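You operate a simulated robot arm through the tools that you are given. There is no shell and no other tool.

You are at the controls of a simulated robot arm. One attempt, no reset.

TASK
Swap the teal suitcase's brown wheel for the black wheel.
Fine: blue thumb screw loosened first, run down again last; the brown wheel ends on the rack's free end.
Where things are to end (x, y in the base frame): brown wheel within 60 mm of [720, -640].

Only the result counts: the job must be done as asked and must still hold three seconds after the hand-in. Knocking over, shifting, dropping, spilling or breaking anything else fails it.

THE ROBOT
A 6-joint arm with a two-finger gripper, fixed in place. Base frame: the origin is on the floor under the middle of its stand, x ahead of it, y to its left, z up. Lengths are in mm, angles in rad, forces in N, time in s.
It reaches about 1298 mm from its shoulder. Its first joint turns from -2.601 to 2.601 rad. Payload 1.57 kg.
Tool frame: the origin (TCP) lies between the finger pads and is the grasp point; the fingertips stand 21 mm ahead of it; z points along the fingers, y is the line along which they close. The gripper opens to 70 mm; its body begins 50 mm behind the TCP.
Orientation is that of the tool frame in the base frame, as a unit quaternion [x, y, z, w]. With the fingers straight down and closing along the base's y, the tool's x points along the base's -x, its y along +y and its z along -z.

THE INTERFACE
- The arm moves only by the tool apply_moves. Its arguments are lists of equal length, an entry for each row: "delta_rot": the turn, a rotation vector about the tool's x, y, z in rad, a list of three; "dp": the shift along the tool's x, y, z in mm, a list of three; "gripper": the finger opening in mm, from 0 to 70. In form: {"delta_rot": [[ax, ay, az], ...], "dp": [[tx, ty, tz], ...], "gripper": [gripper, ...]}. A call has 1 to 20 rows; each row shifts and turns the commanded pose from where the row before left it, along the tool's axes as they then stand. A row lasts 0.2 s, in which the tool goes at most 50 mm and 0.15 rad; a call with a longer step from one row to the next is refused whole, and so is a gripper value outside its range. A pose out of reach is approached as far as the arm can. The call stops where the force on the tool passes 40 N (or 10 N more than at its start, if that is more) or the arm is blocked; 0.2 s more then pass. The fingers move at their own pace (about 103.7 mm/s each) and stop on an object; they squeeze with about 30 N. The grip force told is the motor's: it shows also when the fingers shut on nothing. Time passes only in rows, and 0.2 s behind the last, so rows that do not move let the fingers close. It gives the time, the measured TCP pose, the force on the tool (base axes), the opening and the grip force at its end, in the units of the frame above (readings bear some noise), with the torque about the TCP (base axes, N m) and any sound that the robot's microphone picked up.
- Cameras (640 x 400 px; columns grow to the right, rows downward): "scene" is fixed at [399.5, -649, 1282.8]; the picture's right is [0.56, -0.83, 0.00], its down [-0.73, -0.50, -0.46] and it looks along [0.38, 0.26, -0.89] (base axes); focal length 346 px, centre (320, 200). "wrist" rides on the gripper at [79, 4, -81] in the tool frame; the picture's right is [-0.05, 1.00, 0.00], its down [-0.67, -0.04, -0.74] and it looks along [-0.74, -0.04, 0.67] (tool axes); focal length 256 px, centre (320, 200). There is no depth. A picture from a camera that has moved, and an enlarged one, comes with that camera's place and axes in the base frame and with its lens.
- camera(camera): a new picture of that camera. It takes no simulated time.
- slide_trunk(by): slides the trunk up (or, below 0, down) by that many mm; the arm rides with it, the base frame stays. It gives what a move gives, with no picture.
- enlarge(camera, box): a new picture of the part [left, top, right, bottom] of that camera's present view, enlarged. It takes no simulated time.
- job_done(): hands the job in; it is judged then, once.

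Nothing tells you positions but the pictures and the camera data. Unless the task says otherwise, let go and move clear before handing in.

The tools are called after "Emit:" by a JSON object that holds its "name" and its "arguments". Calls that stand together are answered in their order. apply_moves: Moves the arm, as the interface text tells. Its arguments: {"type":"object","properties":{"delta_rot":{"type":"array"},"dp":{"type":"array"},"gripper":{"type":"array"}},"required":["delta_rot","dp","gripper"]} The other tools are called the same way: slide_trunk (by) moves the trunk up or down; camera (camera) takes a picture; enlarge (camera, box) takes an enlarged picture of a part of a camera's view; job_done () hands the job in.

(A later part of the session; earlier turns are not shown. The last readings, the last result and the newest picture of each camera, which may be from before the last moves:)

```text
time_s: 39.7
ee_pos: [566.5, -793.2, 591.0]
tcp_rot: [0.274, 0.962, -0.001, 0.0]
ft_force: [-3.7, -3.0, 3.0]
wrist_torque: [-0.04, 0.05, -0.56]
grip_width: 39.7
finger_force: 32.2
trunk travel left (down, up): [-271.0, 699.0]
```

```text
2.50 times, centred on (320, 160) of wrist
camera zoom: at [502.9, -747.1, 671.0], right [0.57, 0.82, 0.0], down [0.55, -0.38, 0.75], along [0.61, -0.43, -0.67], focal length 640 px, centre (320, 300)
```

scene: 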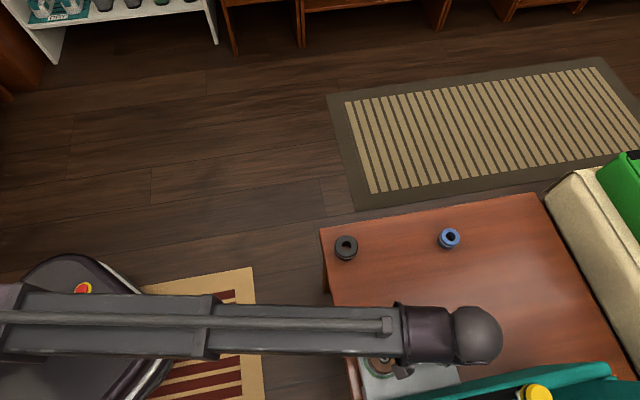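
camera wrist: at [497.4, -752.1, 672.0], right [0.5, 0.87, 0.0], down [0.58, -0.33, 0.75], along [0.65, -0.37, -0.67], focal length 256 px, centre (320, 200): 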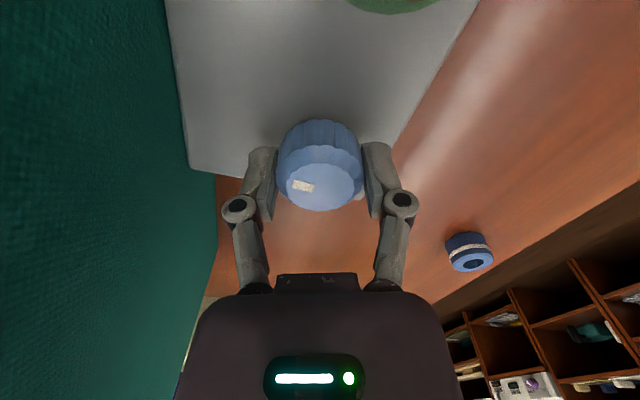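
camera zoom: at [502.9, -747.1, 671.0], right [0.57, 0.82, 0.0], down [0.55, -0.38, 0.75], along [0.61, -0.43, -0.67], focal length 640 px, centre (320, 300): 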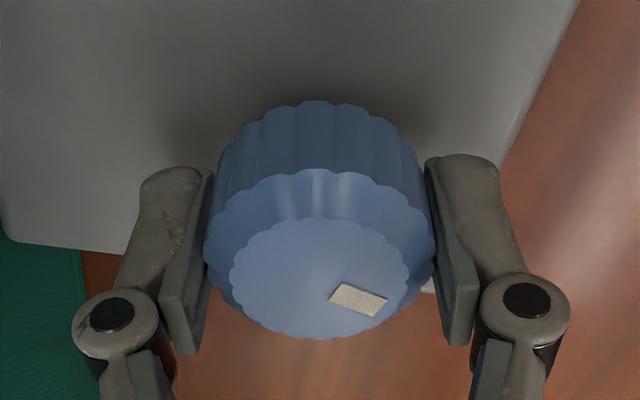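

The screw came to its outer stop (the grip slipped a flute), so it is fully loosened. I'll let go, rise, and line up over the brown wheel.

Emit:
{"name": "apply_moves", "arguments": {"delta_rot": [[0, 0, 0], [0, 0, 0], [0, 0, 0]], "dp": [[0, 0, 0], [0, 0, 0], [0, 0, 0]], "gripper": [54, 54, 54]}}

Emit:
{"name": "slide_trunk", "arguments": {"by": 65}}

Emit:
{"name": "apply_moves", "arguments": {"delta_rot": [[0, 0, 0.145], [0, 0, 0.145], [0, 0, 0.145], [0, 0, 0.145], [0, 0, 0.145], [0, 0, 0.145], [0, 0, 0.145], [0, 0, 0.145], [0, 0, 0.145], [0, 0, 0.145], [0, 0, 0.145], [0, 0, 0.145], [0, 0, 0.07]], "dp": [[0, 0, 0], [0, 0, 0], [0, 0, 0], [0, 0, 0], [0, 0, 0], [0, 0, 0], [0, 0, 0], [0, 0, 0], [0, 0, 0], [0, 0, 0], [0, 0, 0], [0, 0, 0], [0, 0, 0]], "gripper": [54, 54, 54, 54, 54, 54, 54, 54, 54, 54, 54, 54, 54]}}

Emit:
{"name": "camera", "arguments": {"camera": "wrist"}}

```text
time_s: 40.5
ee_pos: [567.0, -792.7, 589.0]
tcp_rot: [0.274, 0.962, -0.001, 0.0]
ft_force: [-0.1, -1.1, -0.2]
wrist_torque: [-0.03, 0.03, -0.01]
grip_width: 54.0
finger_force: 0.1
trunk travel left (down, up): [-271.0, 699.0]
```

```text
time_s: 41.6
ee_pos: [566.6, -793.1, 654.9]
tcp_rot: [0.275, 0.962, -0.001, 0.0]
ft_force: [0.0, 0.7, -0.6]
wrist_torque: [0.01, 0.0, 0.01]
grip_width: 53.9
finger_force: 0.0
trunk travel left (down, up): [-336.0, 634.0]
```

```text
time_s: 44.4
ee_pos: [567.3, -792.6, 654.8]
tcp_rot: [0.926, 0.377, 0.0, 0.0]
ft_force: [0.2, -0.1, -0.3]
wrist_torque: [0.0, -0.02, -0.01]
grip_width: 54.1
finger_force: 0.0
trunk travel left (down, up): [-336.0, 634.0]
```

```text
taken
camera wrist: at [628.5, -740.2, 735.8], right [0.66, -0.75, 0.0], down [-0.5, -0.44, 0.75], along [-0.56, -0.49, -0.67], focal length 256 px, centre (320, 200)
```

wrist: 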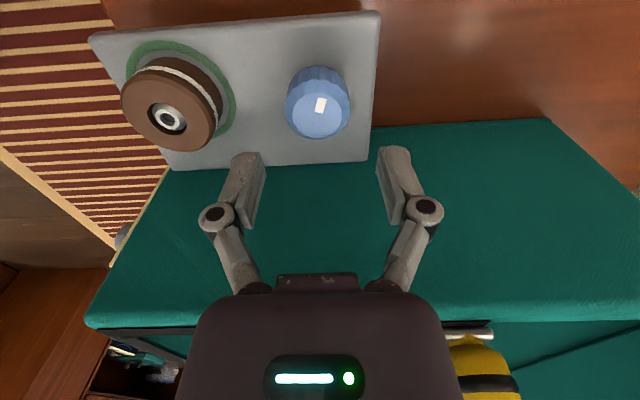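

The green ring around the screw has gone, which fits "loosened". Now I shift over the brown wheel at this height.

Emit:
{"name": "apply_moves", "arguments": {"delta_rot": [[0, 0, 0], [0, 0, 0], [0, 0, 0]], "dp": [[-0.8, -31.8, 0], [-0.8, -31.8, 0], [-0.8, -31.8, 0]], "gripper": [70, 70, 70]}}

Emit:
{"name": "camera", "arguments": {"camera": "wrist"}}

Emit:
{"name": "enlarge", "arguments": {"camera": "wrist", "box": [240, 20, 400, 180]}}

```text
time_s: 45.2
ee_pos: [498.2, -725.2, 655.8]
tcp_rot: [0.926, 0.377, 0.0, 0.001]
ft_force: [0.7, 0.6, -0.4]
wrist_torque: [0.02, -0.01, -0.03]
grip_width: 69.9
finger_force: 0.1
trunk travel left (down, up): [-336.0, 634.0]
```

```text
taken
camera wrist: at [559.5, -673.3, 735.8], right [0.66, -0.75, 0.0], down [-0.5, -0.44, 0.75], along [-0.56, -0.49, -0.67], focal length 256 px, centre (320, 200)
```

wrist: 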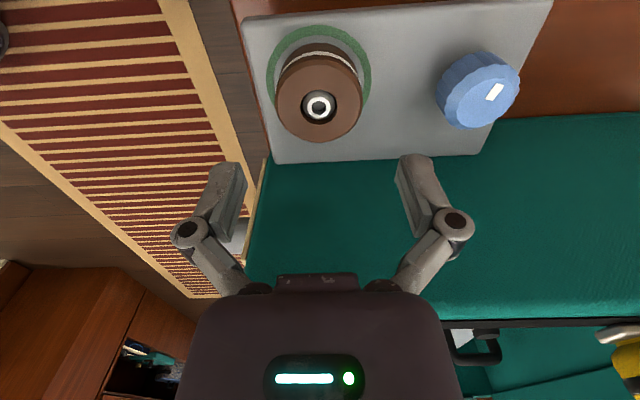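

```text
2.50 times, centred on (320, 100) of wrist
camera zoom: at [559.5, -673.3, 735.8], right [0.66, -0.75, 0.0], down [-0.5, -0.44, 0.75], along [-0.56, -0.49, -0.67], focal length 640 px, centre (320, 450)
```

zoom: 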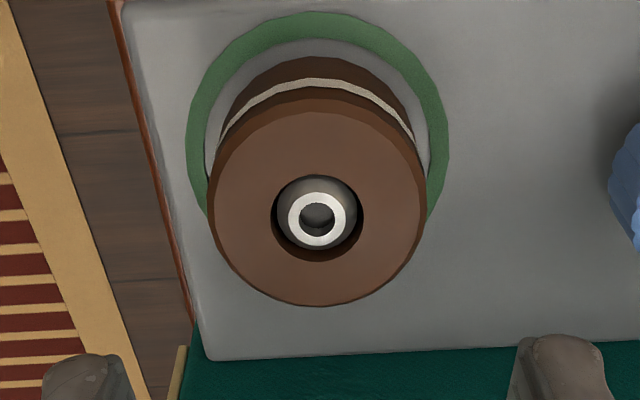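

The wheel's centre is right under the gripper (top at z≈586). I'll nudge by 0.8 mm and descend around it.

Emit:
{"name": "apply_moves", "arguments": {"delta_rot": [[0, 0, 0]], "dp": [[0, -0.8, 0]], "gripper": [70]}}

Emit:
{"name": "slide_trunk", "arguments": {"by": -40}}

Emit:
{"name": "camera", "arguments": {"camera": "wrist"}}

```text
time_s: 45.6
ee_pos: [498.1, -725.4, 654.6]
tcp_rot: [0.926, 0.377, -0.001, 0.001]
ft_force: [0.4, 0.2, 0.4]
wrist_torque: [-0.01, 0.02, -0.01]
grip_width: 70.0
finger_force: 0.1
trunk travel left (down, up): [-336.0, 634.0]
```

```text
time_s: 46.4
ee_pos: [499.5, -725.8, 615.9]
tcp_rot: [0.926, 0.377, -0.001, 0.001]
ft_force: [0.2, 0.2, -0.4]
wrist_torque: [0.03, -0.01, -0.02]
grip_width: 69.9
finger_force: 0.0
trunk travel left (down, up): [-296.0, 674.0]
```

```text
taken
camera wrist: at [559.1, -673.2, 695.8], right [0.66, -0.75, 0.0], down [-0.5, -0.44, 0.75], along [-0.56, -0.49, -0.67], focal length 256 px, centre (320, 200)
```

wrist: 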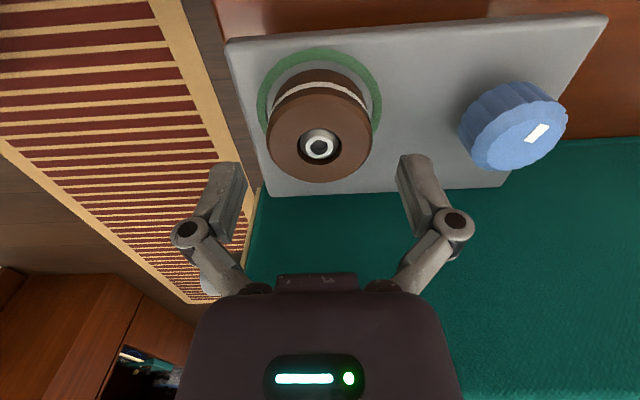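

Emit:
{"name": "slide_trunk", "arguments": {"by": -20}}

Emit:
{"name": "slide_trunk", "arguments": {"by": -10}}

Emit:
{"name": "camera", "arguments": {"camera": "wrist"}}

```text
time_s: 47.1
ee_pos: [498.3, -725.6, 594.1]
tcp_rot: [0.926, 0.377, 0.0, 0.002]
ft_force: [-1.2, 0.5, 0.0]
wrist_torque: [0.01, -0.02, -0.04]
grip_width: 70.1
finger_force: 0.0
trunk travel left (down, up): [-276.0, 694.0]
```

```text
time_s: 47.6
ee_pos: [498.1, -726.3, 584.8]
tcp_rot: [0.926, 0.377, 0.0, 0.001]
ft_force: [-0.3, -0.2, -1.4]
wrist_torque: [0.03, -0.01, 0.02]
grip_width: 70.2
finger_force: 0.1
trunk travel left (down, up): [-266.0, 704.0]
```

```text
taken
camera wrist: at [559.1, -673.3, 665.8], right [0.66, -0.75, 0.0], down [-0.5, -0.44, 0.75], along [-0.56, -0.49, -0.67], focal length 256 px, centre (320, 200)
```

wrist: 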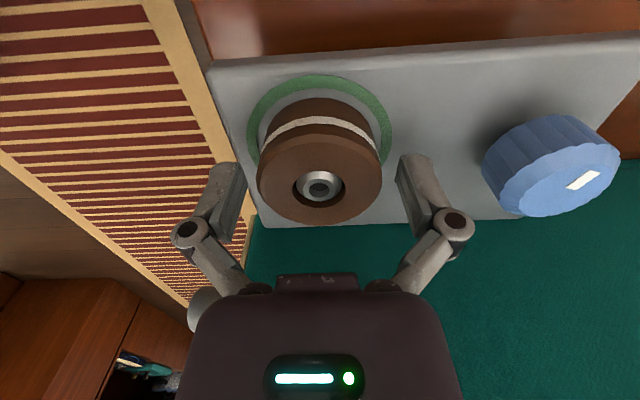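

The wheel stands between the open fingers; now I close on it.

Emit:
{"name": "apply_moves", "arguments": {"delta_rot": [[0, 0, 0], [0, 0, 0], [0, 0, 0]], "dp": [[0, 0, 0], [0, 0, 0], [0, 0, 0]], "gripper": [40, 40, 40]}}

Emit:
{"name": "camera", "arguments": {"camera": "wrist"}}

```text
time_s: 48.4
ee_pos: [496.6, -724.9, 585.5]
tcp_rot: [0.926, 0.377, 0.0, 0.001]
ft_force: [-0.5, 0.1, 7.1]
wrist_torque: [0.02, -0.01, 0.0]
grip_width: 53.0
finger_force: 30.2
trunk travel left (down, up): [-266.0, 704.0]
```

```text
taken
camera wrist: at [558.9, -673.0, 666.4], right [0.66, -0.75, 0.0], down [-0.5, -0.44, 0.75], along [-0.56, -0.49, -0.67], focal length 256 px, centre (320, 200)
```

wrist: 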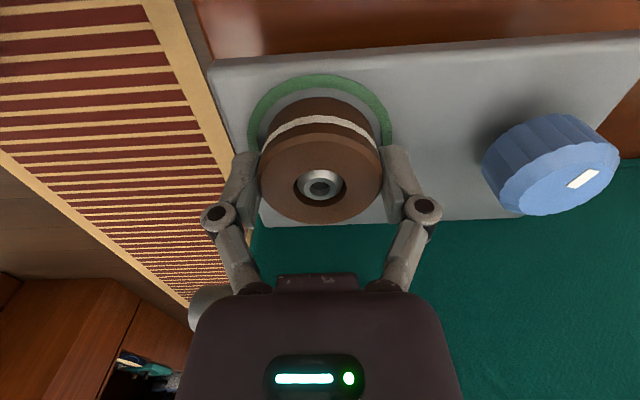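

Gripped at 53 mm with no side load. I lift gently.

Emit:
{"name": "slide_trunk", "arguments": {"by": 10}}

Emit:
{"name": "slide_trunk", "arguments": {"by": 10}}

Emit:
{"name": "camera", "arguments": {"camera": "wrist"}}

```text
time_s: 49.0
ee_pos: [497.9, -724.7, 595.7]
tcp_rot: [0.926, 0.377, -0.001, 0.002]
ft_force: [-0.7, -0.7, -1.2]
wrist_torque: [0.01, -0.01, 0.0]
grip_width: 53.0
finger_force: 29.8
trunk travel left (down, up): [-276.0, 694.0]
```

```text
time_s: 49.6
ee_pos: [497.7, -726.3, 606.0]
tcp_rot: [0.926, 0.377, 0.0, 0.002]
ft_force: [2.3, -2.5, 23.1]
wrist_torque: [-0.16, -0.17, -0.01]
grip_width: 50.8
finger_force: 14.3
trunk travel left (down, up): [-286.0, 684.0]
```

```text
taken
camera wrist: at [558.8, -672.9, 687.3], right [0.66, -0.75, 0.0], down [-0.5, -0.44, 0.75], along [-0.56, -0.49, -0.67], focal length 256 px, centre (320, 200)
```

wrist: 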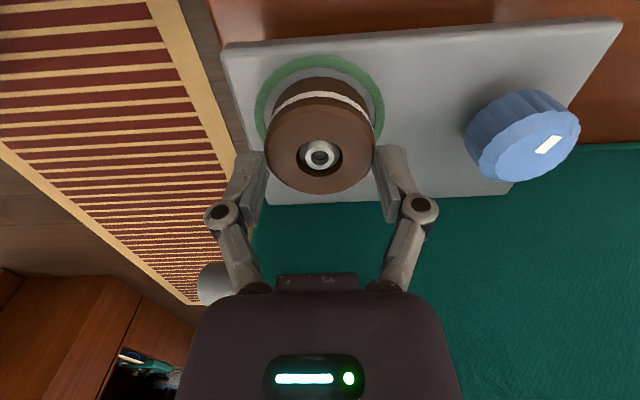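

Emit:
{"name": "enlarge", "arguments": {"camera": "wrist", "box": [220, 30, 420, 220]}}

Emit:
{"name": "enlarge", "arguments": {"camera": "scene", "box": [310, 300, 500, 400]}}

```text
2.11 times, centred on (320, 125) of wrist
camera zoom: at [558.8, -672.9, 687.3], right [0.66, -0.75, 0.0], down [-0.5, -0.44, 0.75], along [-0.56, -0.49, -0.67], focal length 539 px, centre (320, 358)
```

zoom: 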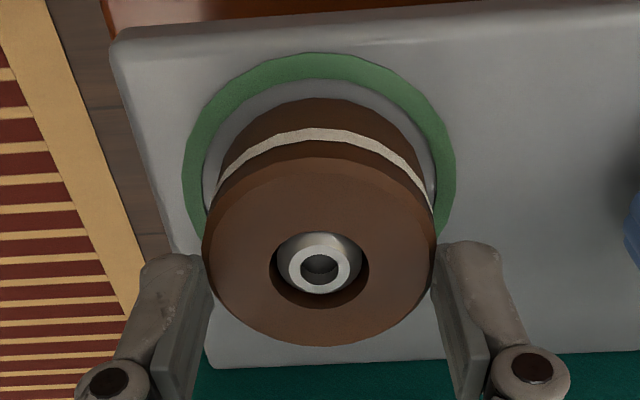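

```text
3.37 times, centred on (405, 350) of scene
camera zoom: at [399.5, -649.0, 1282.8], right [0.56, -0.83, 0.0], down [-0.73, -0.5, -0.46], along [0.38, 0.26, -0.89], focal length 1166 px, centre (34, -305)
```

zoom: 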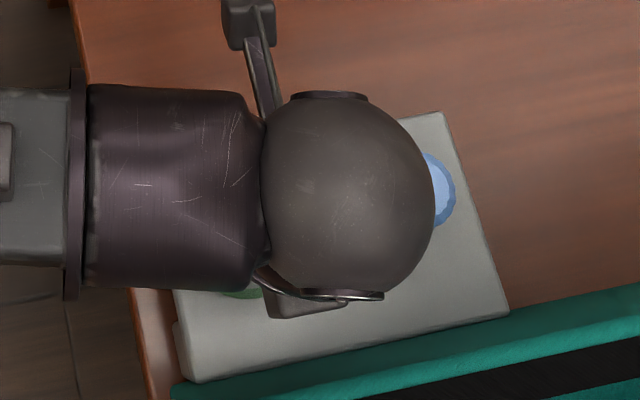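

The wheel is still seated with its top at z≈587: the fingers slid up over it. I'll let go, take it lower, and lift in small steps to feel what holds it.

Emit:
{"name": "apply_moves", "arguments": {"delta_rot": [[0, 0, 0], [0, 0, 0]], "dp": [[0, 0, 0], [0, 0, 0]], "gripper": [70, 70]}}

Emit:
{"name": "slide_trunk", "arguments": {"by": -20}}

Emit:
{"name": "slide_trunk", "arguments": {"by": -3}}

Emit:
{"name": "enlarge", "arguments": {"camera": "wrist", "box": [220, 60, 420, 260]}}

```text
time_s: 50.2
ee_pos: [497.8, -726.5, 604.2]
tcp_rot: [0.926, 0.378, -0.001, 0.001]
ft_force: [-0.1, 0.0, 0.4]
wrist_torque: [0.02, -0.01, 0.01]
grip_width: 69.9
finger_force: 0.0
trunk travel left (down, up): [-286.0, 684.0]
```

```text
time_s: 50.9
ee_pos: [498.3, -726.3, 584.7]
tcp_rot: [0.926, 0.377, 0.0, 0.001]
ft_force: [0.8, 0.1, -0.4]
wrist_torque: [0.0, 0.01, -0.02]
grip_width: 70.0
finger_force: 0.0
trunk travel left (down, up): [-266.0, 704.0]
```

```text
time_s: 51.4
ee_pos: [497.5, -725.9, 581.6]
tcp_rot: [0.926, 0.377, -0.001, 0.002]
ft_force: [-0.4, 0.9, -1.1]
wrist_torque: [-0.02, -0.05, -0.02]
grip_width: 70.1
finger_force: 0.1
trunk travel left (down, up): [-263.0, 707.0]
```

```text
2.00 times, centred on (320, 160) of wrist
camera zoom: at [559.1, -673.2, 662.8], right [0.66, -0.75, 0.0], down [-0.5, -0.44, 0.75], along [-0.56, -0.49, -0.67], focal length 512 px, centre (320, 280)
```

zoom: 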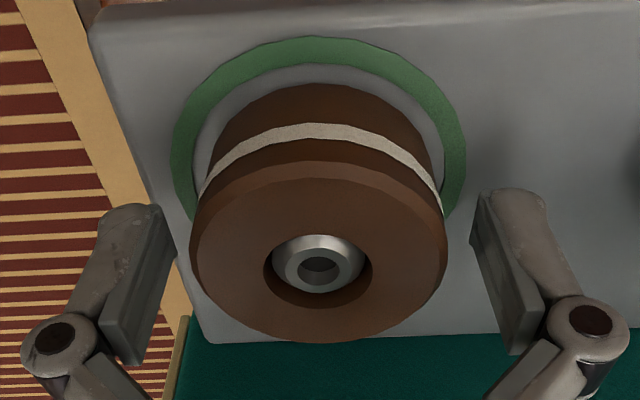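

Emit:
{"name": "slide_trunk", "arguments": {"by": -3}}

Emit:
{"name": "apply_moves", "arguments": {"delta_rot": [[0, 0, 0], [0, 0, 0], [0, 0, 0]], "dp": [[0, 0, 0], [0, 0, 0], [0, 0, 0]], "gripper": [30, 30, 30]}}

Emit:
{"name": "enlarge", "arguments": {"camera": "wrist", "box": [220, 60, 420, 260]}}

```text
time_s: 51.9
ee_pos: [498.1, -726.0, 579.0]
tcp_rot: [0.926, 0.377, -0.001, 0.002]
ft_force: [0.1, -0.4, 0.7]
wrist_torque: [-0.02, 0.0, -0.01]
grip_width: 70.1
finger_force: 0.0
trunk travel left (down, up): [-260.0, 710.0]
```

```text
time_s: 52.7
ee_pos: [497.5, -725.8, 579.8]
tcp_rot: [0.926, 0.377, 0.0, 0.001]
ft_force: [2.1, -3.5, 10.4]
wrist_torque: [-0.01, -0.02, -0.04]
grip_width: 53.0
finger_force: 30.0
trunk travel left (down, up): [-260.0, 710.0]
```

```text
2.00 times, centred on (320, 160) of wrist
camera zoom: at [559.1, -673.2, 660.5], right [0.66, -0.75, 0.0], down [-0.5, -0.44, 0.75], along [-0.56, -0.49, -0.67], focal length 512 px, centre (320, 280)
```

zoom: 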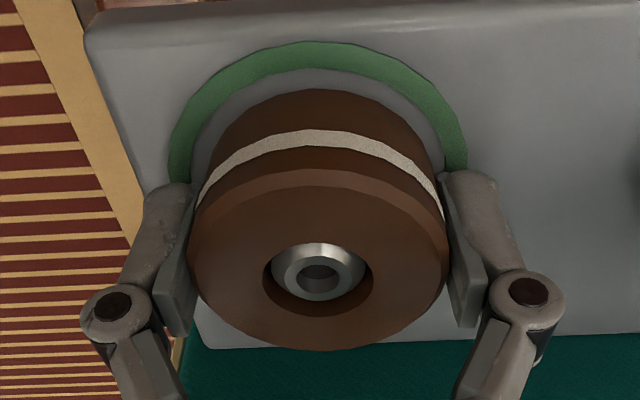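

Emit:
{"name": "slide_trunk", "arguments": {"by": 2}}

Emit:
{"name": "slide_trunk", "arguments": {"by": 2}}

Emit:
{"name": "slide_trunk", "arguments": {"by": 2}}

```text
time_s: 53.2
ee_pos: [497.8, -727.0, 580.0]
tcp_rot: [0.926, 0.377, 0.0, 0.0]
ft_force: [0.4, 0.6, -0.6]
wrist_torque: [0.05, -0.03, 0.04]
grip_width: 53.1
finger_force: 30.0
trunk travel left (down, up): [-262.0, 708.0]
```

```text
time_s: 53.8
ee_pos: [497.7, -725.5, 583.3]
tcp_rot: [0.926, 0.377, -0.001, 0.001]
ft_force: [-0.2, 0.6, -0.4]
wrist_torque: [0.0, 0.01, -0.02]
grip_width: 53.1
finger_force: 29.8
trunk travel left (down, up): [-264.0, 706.0]
```

```text
time_s: 54.3
ee_pos: [498.5, -725.9, 585.3]
tcp_rot: [0.926, 0.376, 0.0, 0.0]
ft_force: [0.1, 0.1, -1.0]
wrist_torque: [-0.01, -0.01, 0.0]
grip_width: 53.2
finger_force: 29.9
trunk travel left (down, up): [-266.0, 704.0]
```

Emit:
{"name": "enlarge", "arguments": {"camera": "wrist", "box": [220, 60, 420, 260]}}

```text
2.00 times, centred on (320, 160) of wrist
camera zoom: at [559.2, -673.3, 665.8], right [0.66, -0.75, 0.0], down [-0.5, -0.44, 0.75], along [-0.56, -0.49, -0.67], focal length 512 px, centre (320, 280)
```

zoom: 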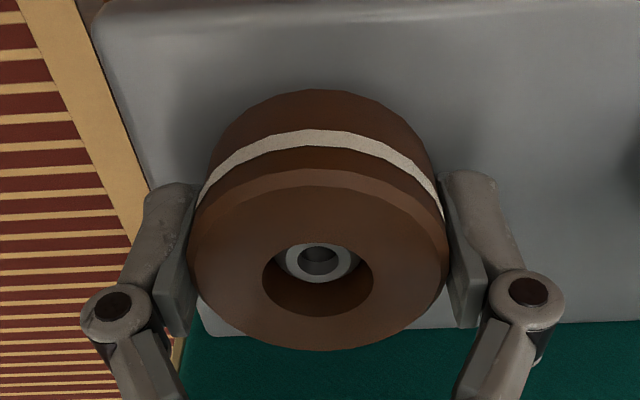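

The wheel is indeed coming up (the axle sinks into its hole, and its green ring went out). I go on lifting in small steps.

Emit:
{"name": "slide_trunk", "arguments": {"by": 2}}

Emit:
{"name": "slide_trunk", "arguments": {"by": 2}}

Emit:
{"name": "slide_trunk", "arguments": {"by": 2}}

Emit:
{"name": "enlarge", "arguments": {"camera": "wrist", "box": [220, 60, 420, 260]}}

```text
time_s: 54.8
ee_pos: [499.0, -725.6, 586.1]
tcp_rot: [0.926, 0.376, 0.0, 0.001]
ft_force: [0.8, -0.1, -0.6]
wrist_torque: [0.02, 0.01, -0.01]
grip_width: 53.4
finger_force: 30.7
trunk travel left (down, up): [-268.0, 702.0]
```

```text
time_s: 55.3
ee_pos: [498.7, -725.4, 588.1]
tcp_rot: [0.926, 0.377, 0.0, 0.001]
ft_force: [0.7, -0.2, -0.2]
wrist_torque: [0.0, 0.0, 0.03]
grip_width: 53.1
finger_force: 29.3
trunk travel left (down, up): [-270.0, 700.0]
```

```text
time_s: 55.8
ee_pos: [497.8, -724.4, 590.6]
tcp_rot: [0.926, 0.378, -0.001, 0.0]
ft_force: [0.0, 0.0, -0.2]
wrist_torque: [0.01, -0.03, 0.0]
grip_width: 53.2
finger_force: 29.9
trunk travel left (down, up): [-272.0, 698.0]
```

```text
2.00 times, centred on (320, 160) of wrist
camera zoom: at [559.1, -673.3, 671.8], right [0.66, -0.75, 0.0], down [-0.5, -0.44, 0.75], along [-0.56, -0.49, -0.67], focal length 512 px, centre (320, 280)
```

zoom: 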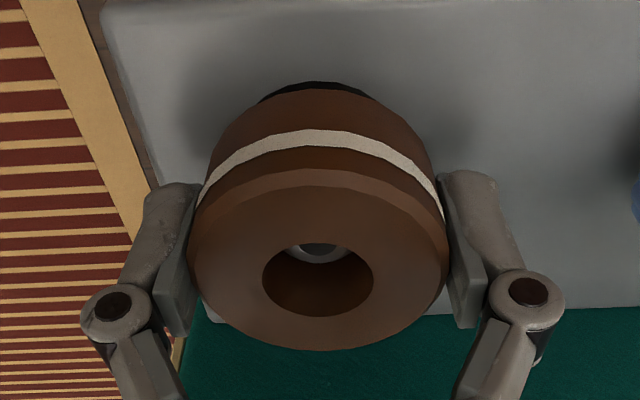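

Emit:
{"name": "slide_trunk", "arguments": {"by": 2}}

Emit:
{"name": "slide_trunk", "arguments": {"by": 2}}

Emit:
{"name": "slide_trunk", "arguments": {"by": 2}}

Emit:
{"name": "enlarge", "arguments": {"camera": "wrist", "box": [220, 60, 420, 260]}}

```text
time_s: 56.4
ee_pos: [497.9, -725.9, 592.9]
tcp_rot: [0.926, 0.378, -0.001, 0.0]
ft_force: [0.7, 0.4, -0.6]
wrist_torque: [0.01, 0.02, 0.0]
grip_width: 53.0
finger_force: 29.7
trunk travel left (down, up): [-274.0, 696.0]
```

```text
time_s: 56.9
ee_pos: [498.7, -725.5, 594.8]
tcp_rot: [0.926, 0.378, -0.001, 0.0]
ft_force: [0.9, -0.2, -1.5]
wrist_torque: [0.02, -0.01, -0.01]
grip_width: 53.1
finger_force: 30.0
trunk travel left (down, up): [-276.0, 694.0]
```

```text
time_s: 57.4
ee_pos: [497.7, -725.7, 596.8]
tcp_rot: [0.926, 0.377, -0.001, 0.0]
ft_force: [0.1, -0.6, -1.4]
wrist_torque: [0.0, 0.0, 0.01]
grip_width: 52.7
finger_force: 30.2
trunk travel left (down, up): [-278.0, 692.0]
```

```text
2.00 times, centred on (320, 160) of wrist
camera zoom: at [559.1, -673.3, 677.8], right [0.66, -0.75, 0.0], down [-0.5, -0.44, 0.75], along [-0.56, -0.49, -0.67], focal length 512 px, centre (320, 280)
```

zoom: 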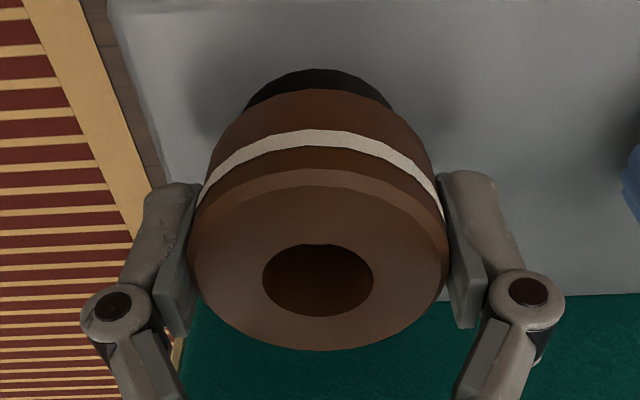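

Emit:
{"name": "slide_trunk", "arguments": {"by": 2}}

Emit:
{"name": "slide_trunk", "arguments": {"by": 2}}

Emit:
{"name": "slide_trunk", "arguments": {"by": 2}}

Emit:
{"name": "slide_trunk", "arguments": {"by": 3}}

Emit:
{"name": "enlarge", "arguments": {"camera": "wrist", "box": [220, 60, 420, 260]}}

```text
time_s: 57.9
ee_pos: [497.4, -726.7, 598.6]
tcp_rot: [0.926, 0.377, 0.0, 0.0]
ft_force: [0.0, -0.2, -1.3]
wrist_torque: [0.03, 0.0, 0.01]
grip_width: 53.2
finger_force: 29.6
trunk travel left (down, up): [-280.0, 690.0]
```

```text
time_s: 58.4
ee_pos: [498.0, -725.6, 601.1]
tcp_rot: [0.926, 0.378, -0.002, 0.0]
ft_force: [-0.1, -0.3, -0.4]
wrist_torque: [-0.03, 0.0, 0.01]
grip_width: 53.3
finger_force: 29.8
trunk travel left (down, up): [-282.0, 688.0]
```

```text
time_s: 59.0
ee_pos: [498.2, -725.5, 602.9]
tcp_rot: [0.926, 0.377, 0.0, 0.001]
ft_force: [0.0, -0.5, -0.8]
wrist_torque: [0.0, -0.04, 0.03]
grip_width: 53.0
finger_force: 29.8
trunk travel left (down, up): [-284.0, 686.0]
```

```text
time_s: 59.5
ee_pos: [497.9, -726.5, 605.3]
tcp_rot: [0.926, 0.377, -0.001, 0.0]
ft_force: [0.3, 0.0, 0.8]
wrist_torque: [0.01, -0.01, 0.0]
grip_width: 52.9
finger_force: 30.2
trunk travel left (down, up): [-287.0, 683.0]
```

```text
2.00 times, centred on (320, 160) of wrist
camera zoom: at [559.1, -673.3, 686.8], right [0.66, -0.75, 0.0], down [-0.5, -0.44, 0.75], along [-0.56, -0.49, -0.67], focal length 512 px, centre (320, 280)
```

zoom: 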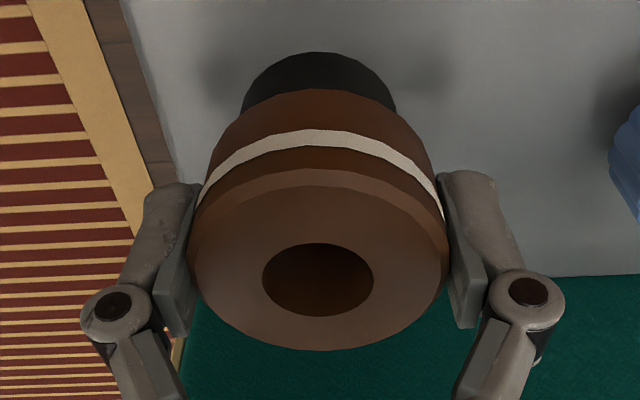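

The wheel is nearly off its axle; a black seat shows on the plate below. I lift it clear.

Emit:
{"name": "slide_trunk", "arguments": {"by": 5}}

Emit:
{"name": "slide_trunk", "arguments": {"by": 10}}

Emit:
{"name": "slide_trunk", "arguments": {"by": 25}}

Emit:
{"name": "camera", "arguments": {"camera": "wrist"}}

Emit:
{"name": "enlarge", "arguments": {"camera": "scene", "box": [310, 190, 640, 400]}}

```text
time_s: 60.0
ee_pos: [498.6, -726.0, 610.7]
tcp_rot: [0.926, 0.377, 0.0, 0.001]
ft_force: [0.3, -1.0, -0.1]
wrist_torque: [-0.01, -0.02, 0.01]
grip_width: 53.1
finger_force: 30.1
trunk travel left (down, up): [-292.0, 678.0]
```

```text
time_s: 60.6
ee_pos: [498.2, -725.7, 620.1]
tcp_rot: [0.926, 0.377, -0.001, 0.001]
ft_force: [0.3, 0.4, -0.2]
wrist_torque: [0.0, 0.01, 0.01]
grip_width: 52.8
finger_force: 30.2
trunk travel left (down, up): [-302.0, 668.0]
```

```text
time_s: 61.3
ee_pos: [498.4, -725.9, 644.9]
tcp_rot: [0.926, 0.378, -0.001, 0.0]
ft_force: [0.3, -0.2, -0.7]
wrist_torque: [0.01, -0.02, -0.02]
grip_width: 53.1
finger_force: 29.7
trunk travel left (down, up): [-327.0, 643.0]
```

```text
taken
camera wrist: at [559.2, -673.3, 726.8], right [0.66, -0.75, 0.0], down [-0.5, -0.44, 0.75], along [-0.56, -0.49, -0.67], focal length 256 px, centre (320, 200)
```

wrist: 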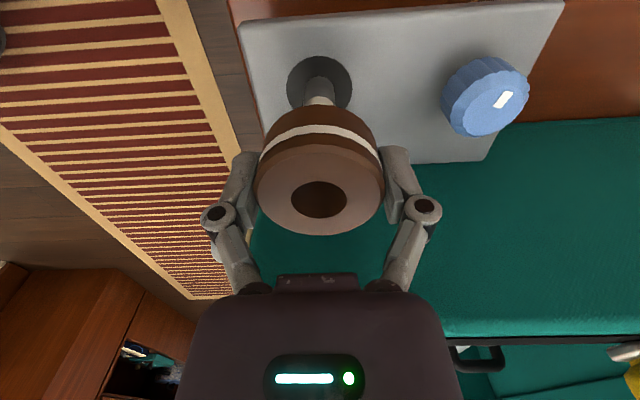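

```text
1.90 times, centred on (475, 295) of scene
camera zoom: at [399.5, -649.0, 1282.8], right [0.56, -0.83, 0.0], down [-0.73, -0.5, -0.46], along [0.38, 0.26, -0.89], focal length 659 px, centre (25, 19)
```

zoom: 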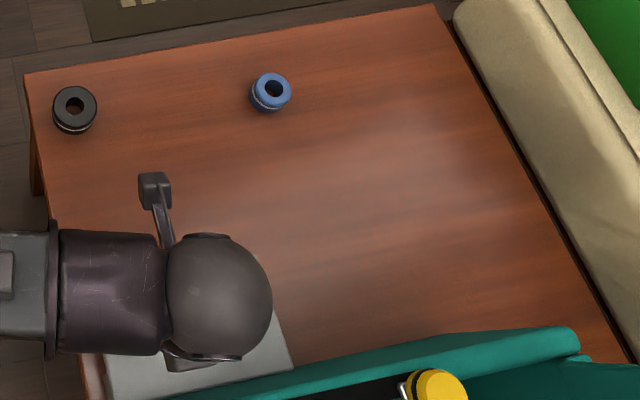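

The brown wheel is off and held. I carry it over to the free spot at (720, −640).

Emit:
{"name": "apply_moves", "arguments": {"delta_rot": [[0, 0, 0], [0, 0, 0], [0, 0, 0], [0, 0, 0], [0, 0, 0], [0, 0, 0], [0, 0, 0], [0, 0, 0]], "dp": [[27.3, 11.7, 0], [27.3, 11.7, 0], [27.3, 11.7, 0], [27.3, 11.7, 0], [27.3, 11.7, 0], [27.3, 11.7, 0], [27.3, 11.7, 0], [27.3, 11.7, 0]], "gripper": [30, 30, 30, 30, 30, 30, 30, 30]}}

Emit:
{"name": "camera", "arguments": {"camera": "wrist"}}

Emit:
{"name": "camera", "arguments": {"camera": "scene"}}

```text
time_s: 63.1
ee_pos: [719.3, -639.6, 645.1]
tcp_rot: [0.926, 0.377, -0.001, 0.0]
ft_force: [-0.7, 0.5, 0.1]
wrist_torque: [0.01, 0.0, -0.01]
grip_width: 53.0
finger_force: 30.0
trunk travel left (down, up): [-327.0, 643.0]
```

```text
taken
camera wrist: at [781.0, -587.5, 726.7], right [0.66, -0.75, 0.0], down [-0.5, -0.44, 0.75], along [-0.56, -0.49, -0.67], focal length 256 px, centre (320, 200)
```

wrist: 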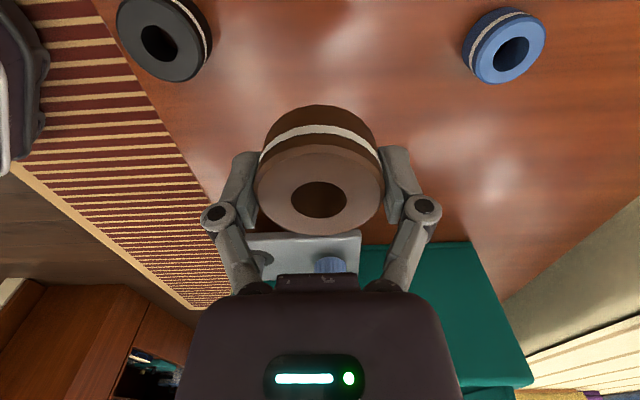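

```text
taken
```

scene: 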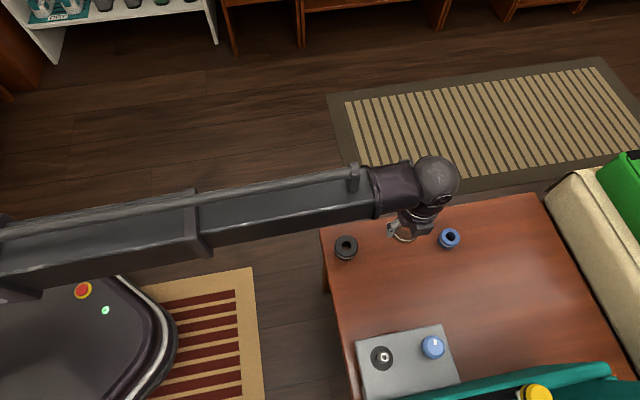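

Emit:
{"name": "slide_trunk", "arguments": {"by": -95}}

Emit:
{"name": "camera", "arguments": {"camera": "wrist"}}

Emit:
{"name": "enlarge", "arguments": {"camera": "scene", "box": [310, 190, 500, 310]}}

```text
time_s: 64.4
ee_pos: [719.9, -639.2, 550.5]
tcp_rot: [0.926, 0.376, -0.001, 0.0]
ft_force: [0.1, 0.3, -1.1]
wrist_torque: [0.01, -0.01, -0.03]
grip_width: 53.0
finger_force: 29.7
trunk travel left (down, up): [-232.0, 738.0]
```

```text
taken
camera wrist: at [780.8, -587.3, 631.8], right [0.66, -0.75, 0.0], down [-0.5, -0.44, 0.75], along [-0.56, -0.49, -0.67], focal length 256 px, centre (320, 200)
```

wrist: 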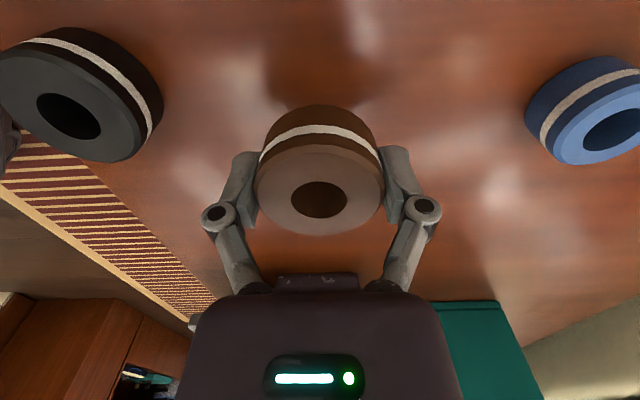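

```text
3.33 times, centred on (405, 250) of scene
camera zoom: at [399.5, -649.0, 1282.8], right [0.56, -0.83, 0.0], down [-0.73, -0.5, -0.46], along [0.38, 0.26, -0.89], focal length 1154 px, centre (37, 33)
```

zoom: 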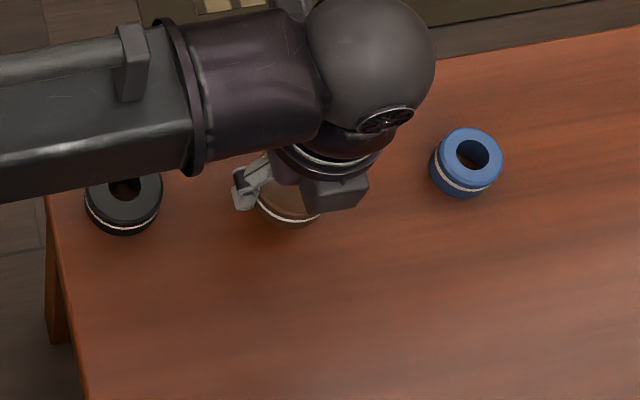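

Emit:
{"name": "slide_trunk", "arguments": {"by": -18}}

Emit:
{"name": "slide_trunk", "arguments": {"by": -4}}

Emit:
{"name": "enlarge", "arguments": {"camera": "wrist", "box": [220, 60, 420, 260]}}

```text
time_s: 65.0
ee_pos: [720.5, -639.8, 531.5]
tcp_rot: [0.926, 0.377, -0.001, 0.0]
ft_force: [-0.7, 0.0, -0.5]
wrist_torque: [-0.02, 0.0, 0.0]
grip_width: 53.0
finger_force: 30.6
trunk travel left (down, up): [-214.0, 756.0]
```

```text
time_s: 65.6
ee_pos: [717.4, -640.6, 528.2]
tcp_rot: [0.926, 0.377, -0.002, 0.001]
ft_force: [-0.2, -0.2, -0.7]
wrist_torque: [0.02, 0.0, 0.01]
grip_width: 53.0
finger_force: 30.1
trunk travel left (down, up): [-210.0, 760.0]
```

```text
2.00 times, centred on (320, 160) of wrist
camera zoom: at [780.8, -587.3, 609.7], right [0.66, -0.75, 0.0], down [-0.5, -0.44, 0.75], along [-0.56, -0.49, -0.67], focal length 512 px, centre (320, 280)
```

zoom: 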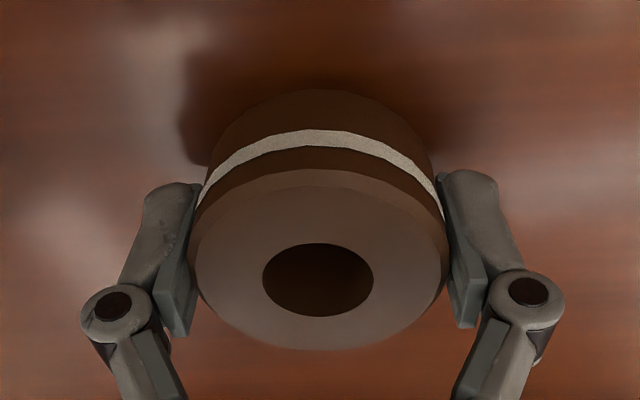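

Emit:
{"name": "slide_trunk", "arguments": {"by": -2}}

Emit:
{"name": "slide_trunk", "arguments": {"by": -2}}

Emit:
{"name": "slide_trunk", "arguments": {"by": -2}}

Emit:
{"name": "enlarge", "arguments": {"camera": "wrist", "box": [220, 60, 420, 260]}}

```text
time_s: 66.1
ee_pos: [718.7, -640.1, 526.3]
tcp_rot: [0.926, 0.377, 0.0, 0.001]
ft_force: [-0.8, -0.7, -0.8]
wrist_torque: [0.0, 0.0, 0.01]
grip_width: 53.3
finger_force: 29.9
trunk travel left (down, up): [-208.0, 762.0]
```

```text
time_s: 66.6
ee_pos: [719.7, -640.4, 525.3]
tcp_rot: [0.927, 0.376, -0.001, 0.001]
ft_force: [0.3, 0.6, -0.1]
wrist_torque: [0.0, 0.01, 0.01]
grip_width: 53.1
finger_force: 30.1
trunk travel left (down, up): [-206.0, 764.0]
```

```text
time_s: 67.1
ee_pos: [719.2, -639.4, 522.9]
tcp_rot: [0.926, 0.378, -0.001, 0.0]
ft_force: [0.8, -0.3, -1.7]
wrist_torque: [0.02, -0.01, 0.0]
grip_width: 53.0
finger_force: 30.2
trunk travel left (down, up): [-204.0, 766.0]
```

```text
2.00 times, centred on (320, 160) of wrist
camera zoom: at [780.8, -587.3, 603.7], right [0.66, -0.75, 0.0], down [-0.5, -0.44, 0.75], along [-0.56, -0.49, -0.67], focal length 512 px, centre (320, 280)
```

zoom: 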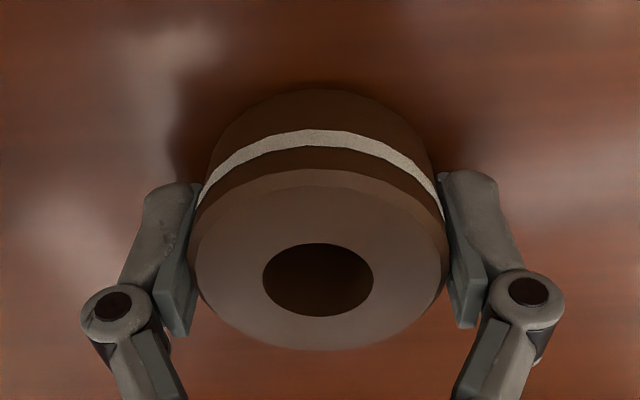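

Emit:
{"name": "slide_trunk", "arguments": {"by": -2}}

Emit:
{"name": "slide_trunk", "arguments": {"by": -1.5}}

Emit:
{"name": "slide_trunk", "arguments": {"by": -1.5}}

```text
time_s: 67.7
ee_pos: [719.6, -640.1, 520.6]
tcp_rot: [0.926, 0.377, -0.001, 0.0]
ft_force: [0.5, 0.4, -0.4]
wrist_torque: [0.01, 0.02, 0.01]
grip_width: 52.9
finger_force: 29.9
trunk travel left (down, up): [-202.0, 768.0]
```

```text
time_s: 68.2
ee_pos: [719.7, -639.8, 518.6]
tcp_rot: [0.926, 0.377, -0.001, 0.001]
ft_force: [0.1, -0.4, -1.3]
wrist_torque: [-0.02, -0.02, 0.0]
grip_width: 53.1
finger_force: 29.8
trunk travel left (down, up): [-200.0, 770.0]
```

```text
time_s: 68.7
ee_pos: [718.9, -640.0, 519.3]
tcp_rot: [0.926, 0.377, 0.0, 0.002]
ft_force: [2.7, -2.3, 12.5]
wrist_torque: [0.21, 0.17, -0.01]
grip_width: 53.1
finger_force: 29.7
trunk travel left (down, up): [-199.0, 771.0]
```

The wheel has met the table (12 N upward). I let go and rise.

Emit:
{"name": "apply_moves", "arguments": {"delta_rot": [[0, 0, 0], [0, 0, 0], [0, 0, 0]], "dp": [[0, 0, 0], [0, 0, 0], [0, 0, 0]], "gripper": [70, 70, 70]}}

Emit:
{"name": "slide_trunk", "arguments": {"by": 20}}

Emit:
{"name": "camera", "arguments": {"camera": "wrist"}}

```text
time_s: 69.5
ee_pos: [719.6, -640.1, 517.4]
tcp_rot: [0.926, 0.377, -0.001, 0.0]
ft_force: [0.5, -0.1, -0.6]
wrist_torque: [0.01, -0.02, 0.0]
grip_width: 70.1
finger_force: 0.0
trunk travel left (down, up): [-199.0, 771.0]
```

```text
time_s: 70.1
ee_pos: [719.1, -638.7, 537.0]
tcp_rot: [0.926, 0.377, -0.001, 0.0]
ft_force: [-0.1, 0.3, 0.6]
wrist_torque: [-0.01, 0.02, -0.03]
grip_width: 69.9
finger_force: 0.1
trunk travel left (down, up): [-219.0, 751.0]
```

```text
taken
camera wrist: at [780.8, -587.3, 618.8], right [0.66, -0.75, 0.0], down [-0.5, -0.44, 0.75], along [-0.56, -0.49, -0.67], focal length 256 px, centre (320, 200)
```

wrist: 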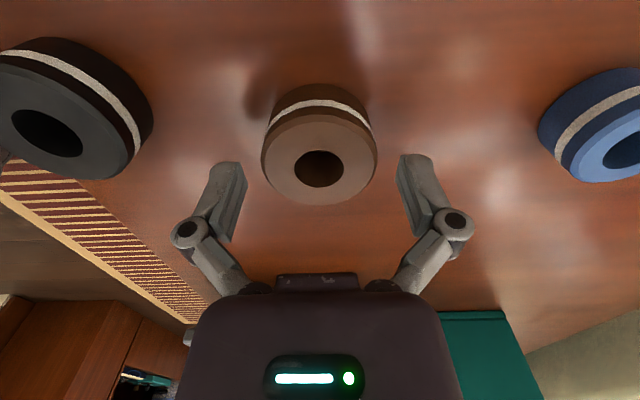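

The brown wheel stands on the table at (720, −640). I rise and move over the black wheel.

Emit:
{"name": "slide_trunk", "arguments": {"by": 80}}

Emit:
{"name": "apply_moves", "arguments": {"delta_rot": [[0, 0, 0], [0, 0, 0], [0, 0, 0], [0, 0, 0]], "dp": [[5.6, -27.7, 0], [5.6, -27.7, 0], [5.6, -27.7, 0], [5.6, -27.7, 0]], "gripper": [70, 70, 70, 70]}}

Emit:
{"name": "camera", "arguments": {"camera": "wrist"}}

Emit:
{"name": "enlarge", "arguments": {"camera": "wrist", "box": [240, 10, 400, 170]}}

```text
time_s: 71.3
ee_pos: [719.9, -639.3, 618.1]
tcp_rot: [0.927, 0.376, -0.001, 0.001]
ft_force: [-0.2, -0.3, 0.0]
wrist_torque: [-0.03, -0.01, 0.0]
grip_width: 70.0
finger_force: 0.1
trunk travel left (down, up): [-299.0, 671.0]
```

```text
time_s: 72.3
ee_pos: [658.4, -544.7, 618.1]
tcp_rot: [0.926, 0.377, -0.001, 0.001]
ft_force: [-0.9, -0.6, -1.2]
wrist_torque: [0.0, 0.0, 0.01]
grip_width: 70.2
finger_force: 0.1
trunk travel left (down, up): [-299.0, 671.0]
```

```text
taken
camera wrist: at [719.4, -492.1, 698.7], right [0.66, -0.75, 0.0], down [-0.5, -0.44, 0.75], along [-0.56, -0.49, -0.67], focal length 256 px, centre (320, 200)
```

wrist: 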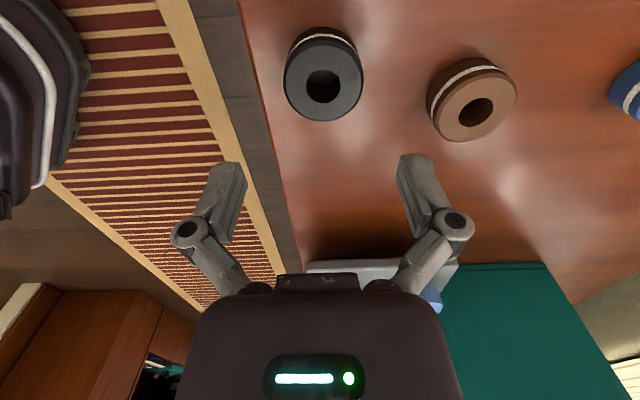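

```text
2.50 times, centred on (320, 90) of wrist
camera zoom: at [719.4, -492.1, 698.7], right [0.66, -0.75, 0.0], down [-0.5, -0.44, 0.75], along [-0.56, -0.49, -0.67], focal length 640 px, centre (320, 475)
```

zoom: 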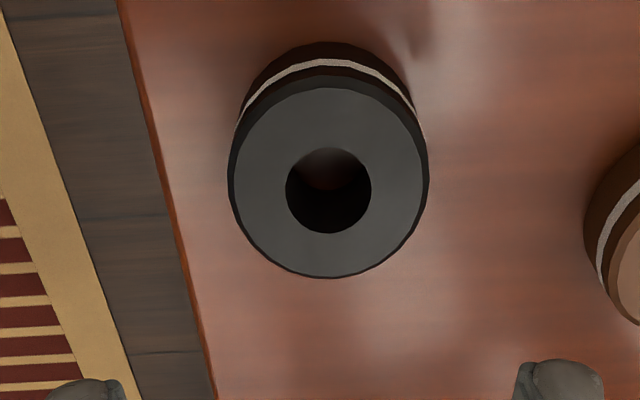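

The black wheel's centre is 2.6 mm off in each tool axis; I correct that and go down.

Emit:
{"name": "apply_moves", "arguments": {"delta_rot": [[0, 0, 0]], "dp": [[2.6, 2.6, 0]], "gripper": [70]}}

Emit:
{"name": "slide_trunk", "arguments": {"by": -50}}

Emit:
{"name": "camera", "arguments": {"camera": "wrist"}}

Emit:
{"name": "enlarge", "arguments": {"camera": "wrist", "box": [220, 30, 420, 230]}}

```text
time_s: 72.7
ee_pos: [662.7, -545.0, 618.0]
tcp_rot: [0.926, 0.377, 0.0, 0.0]
ft_force: [-0.2, -0.3, 0.1]
wrist_torque: [0.02, 0.0, 0.01]
grip_width: 70.2
finger_force: 0.0
trunk travel left (down, up): [-299.0, 671.0]
```

```text
time_s: 73.6
ee_pos: [662.7, -545.7, 567.6]
tcp_rot: [0.926, 0.377, 0.0, 0.001]
ft_force: [-0.4, -0.2, -0.3]
wrist_torque: [-0.01, 0.0, 0.04]
grip_width: 70.0
finger_force: 0.0
trunk travel left (down, up): [-249.0, 721.0]
```

```text
taken
camera wrist: at [723.3, -492.5, 648.8], right [0.66, -0.75, 0.0], down [-0.5, -0.44, 0.75], along [-0.56, -0.49, -0.67], focal length 256 px, centre (320, 200)
```

wrist: 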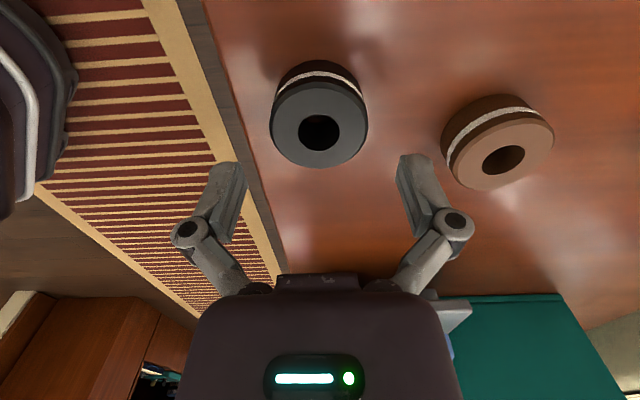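

```text
2.00 times, centred on (320, 130) of wrist
camera zoom: at [723.3, -492.5, 648.8], right [0.66, -0.75, 0.0], down [-0.5, -0.44, 0.75], along [-0.56, -0.49, -0.67], focal length 512 px, centre (320, 340)
```

zoom: 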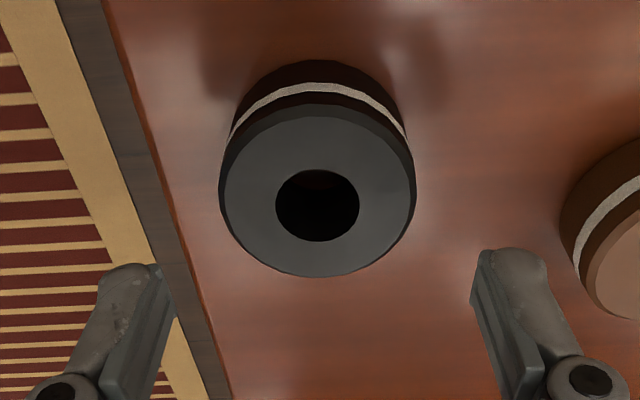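

Emit:
{"name": "slide_trunk", "arguments": {"by": -30}}

Emit:
{"name": "slide_trunk", "arguments": {"by": -16}}

Emit:
{"name": "enlarge", "arguments": {"camera": "wrist", "box": [220, 60, 420, 260]}}

```text
time_s: 74.4
ee_pos: [662.8, -545.4, 537.8]
tcp_rot: [0.926, 0.377, -0.001, 0.001]
ft_force: [1.1, 0.7, 0.0]
wrist_torque: [-0.03, -0.02, 0.02]
grip_width: 70.0
finger_force: 0.0
trunk travel left (down, up): [-219.0, 751.0]
```

```text
time_s: 75.0
ee_pos: [662.6, -544.8, 521.7]
tcp_rot: [0.926, 0.377, 0.0, 0.001]
ft_force: [0.3, -0.2, 0.6]
wrist_torque: [0.0, 0.03, 0.01]
grip_width: 69.9
finger_force: 0.0
trunk travel left (down, up): [-203.0, 767.0]
```

```text
2.00 times, centred on (320, 160) of wrist
camera zoom: at [723.4, -492.5, 602.8], right [0.66, -0.75, 0.0], down [-0.5, -0.44, 0.75], along [-0.56, -0.49, -0.67], focal length 512 px, centre (320, 280)
```

zoom: 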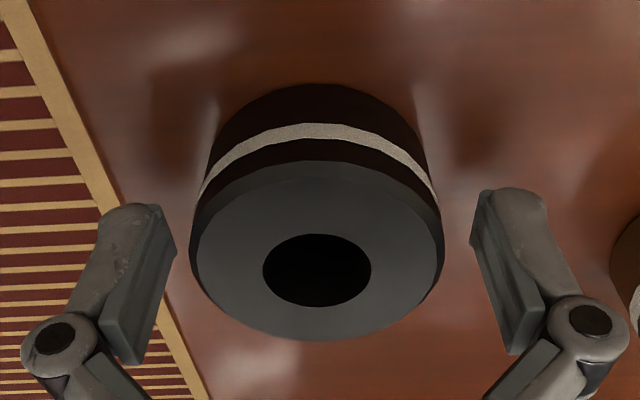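

Emit:
{"name": "apply_moves", "arguments": {"delta_rot": [[0, 0, 0], [0, 0, 0], [0, 0, 0]], "dp": [[0, -0.5, 0], [0, 0, 0], [0, 0, 0]], "gripper": [70, 30, 30]}}

Emit:
{"name": "slide_trunk", "arguments": {"by": 3}}

Emit:
{"name": "enlarge", "arguments": {"camera": "wrist", "box": [220, 60, 420, 260]}}

```text
time_s: 75.8
ee_pos: [661.1, -544.0, 522.0]
tcp_rot: [0.926, 0.377, -0.001, 0.002]
ft_force: [-0.3, 0.0, 2.5]
wrist_torque: [0.0, -0.04, -0.02]
grip_width: 53.0
finger_force: 29.9
trunk travel left (down, up): [-203.0, 767.0]
```

```text
time_s: 76.3
ee_pos: [662.7, -544.1, 524.2]
tcp_rot: [0.926, 0.377, -0.001, 0.002]
ft_force: [0.3, 0.0, -0.4]
wrist_torque: [-0.01, 0.0, 0.04]
grip_width: 52.9
finger_force: 30.1
trunk travel left (down, up): [-206.0, 764.0]
```

```text
2.00 times, centred on (320, 160) of wrist
camera zoom: at [723.1, -492.1, 605.7], right [0.66, -0.75, 0.0], down [-0.5, -0.44, 0.75], along [-0.56, -0.49, -0.67], focal length 512 px, centre (320, 280)
```

zoom: 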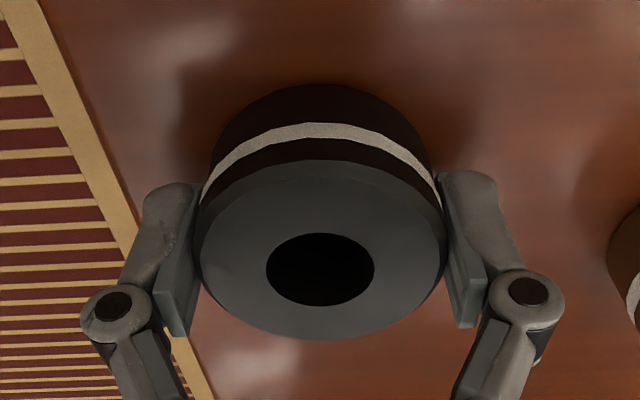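

The black wheel is gripped squarely. I lift it and carry it over the axle.

Emit:
{"name": "slide_trunk", "arguments": {"by": 120}}

Emit:
{"name": "apply_moves", "arguments": {"delta_rot": [[0, 0, 0], [0, 0, 0], [0, 0, 0], [0, 0, 0], [0, 0, 0], [0, 0, 0], [0, 0, 0], [0, 0, 0]], "dp": [[-30.4, 1.85, 0], [-30.4, 1.85, 0], [-30.4, 1.85, 0], [-30.4, 1.85, 0], [-30.4, 1.85, 0], [-30.4, 1.85, 0], [-30.4, 1.85, 0], [-30.4, 1.85, 0]], "gripper": [30, 30, 30, 30, 30, 30, 30, 30]}}

Emit:
{"name": "camera", "arguments": {"camera": "wrist"}}

Emit:
{"name": "camera", "arguments": {"camera": "scene"}}

```text
time_s: 77.8
ee_pos: [662.2, -545.1, 645.0]
tcp_rot: [0.926, 0.377, -0.001, 0.0]
ft_force: [-0.4, -0.6, -0.3]
wrist_torque: [-0.02, -0.02, 0.01]
grip_width: 52.8
finger_force: 30.2
trunk travel left (down, up): [-326.0, 644.0]
```

```text
time_s: 79.6
ee_pos: [498.8, -725.0, 644.7]
tcp_rot: [0.926, 0.377, -0.001, 0.0]
ft_force: [0.0, -0.7, -0.6]
wrist_torque: [-0.03, 0.04, -0.03]
grip_width: 52.9
finger_force: 30.2
trunk travel left (down, up): [-326.0, 644.0]
```

```text
taken
camera wrist: at [559.7, -672.1, 725.8], right [0.66, -0.75, 0.0], down [-0.5, -0.44, 0.75], along [-0.56, -0.49, -0.67], focal length 256 px, centre (320, 200)
```

wrist: 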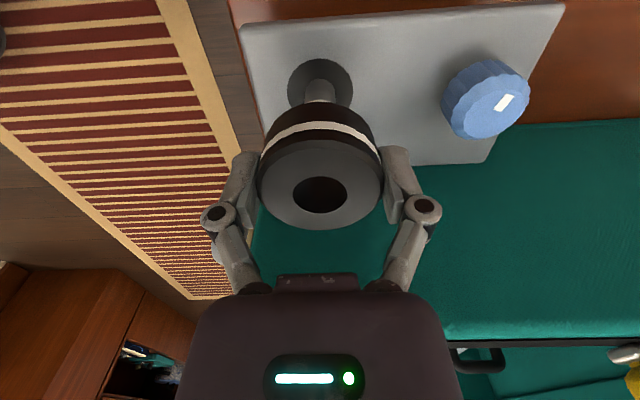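

```text
taken
```

scene: 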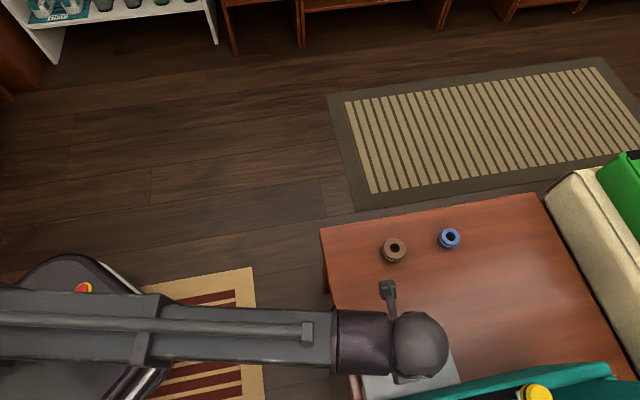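

Emit:
{"name": "apply_moves", "arguments": {"delta_rot": [[0, 0, 0]], "dp": [[-0.7, 0.2, 0]], "gripper": [30]}}

Emit:
{"name": "enlarge", "arguments": {"camera": "wrist", "box": [220, 40, 420, 240]}}

```text
time_s: 80.0
ee_pos: [497.6, -725.1, 644.6]
tcp_rot: [0.926, 0.378, 0.0, 0.001]
ft_force: [0.8, 0.5, -1.3]
wrist_torque: [0.0, -0.01, -0.01]
grip_width: 52.8
finger_force: 30.2
trunk travel left (down, up): [-326.0, 644.0]
```

```text
2.00 times, centred on (320, 140) of wrist
camera zoom: at [559.3, -672.8, 725.7], right [0.66, -0.75, 0.0], down [-0.5, -0.44, 0.75], along [-0.56, -0.49, -0.67], focal length 512 px, centre (320, 320)
```

zoom: 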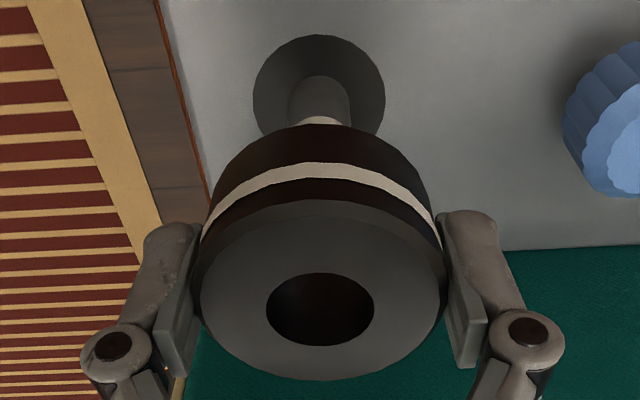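

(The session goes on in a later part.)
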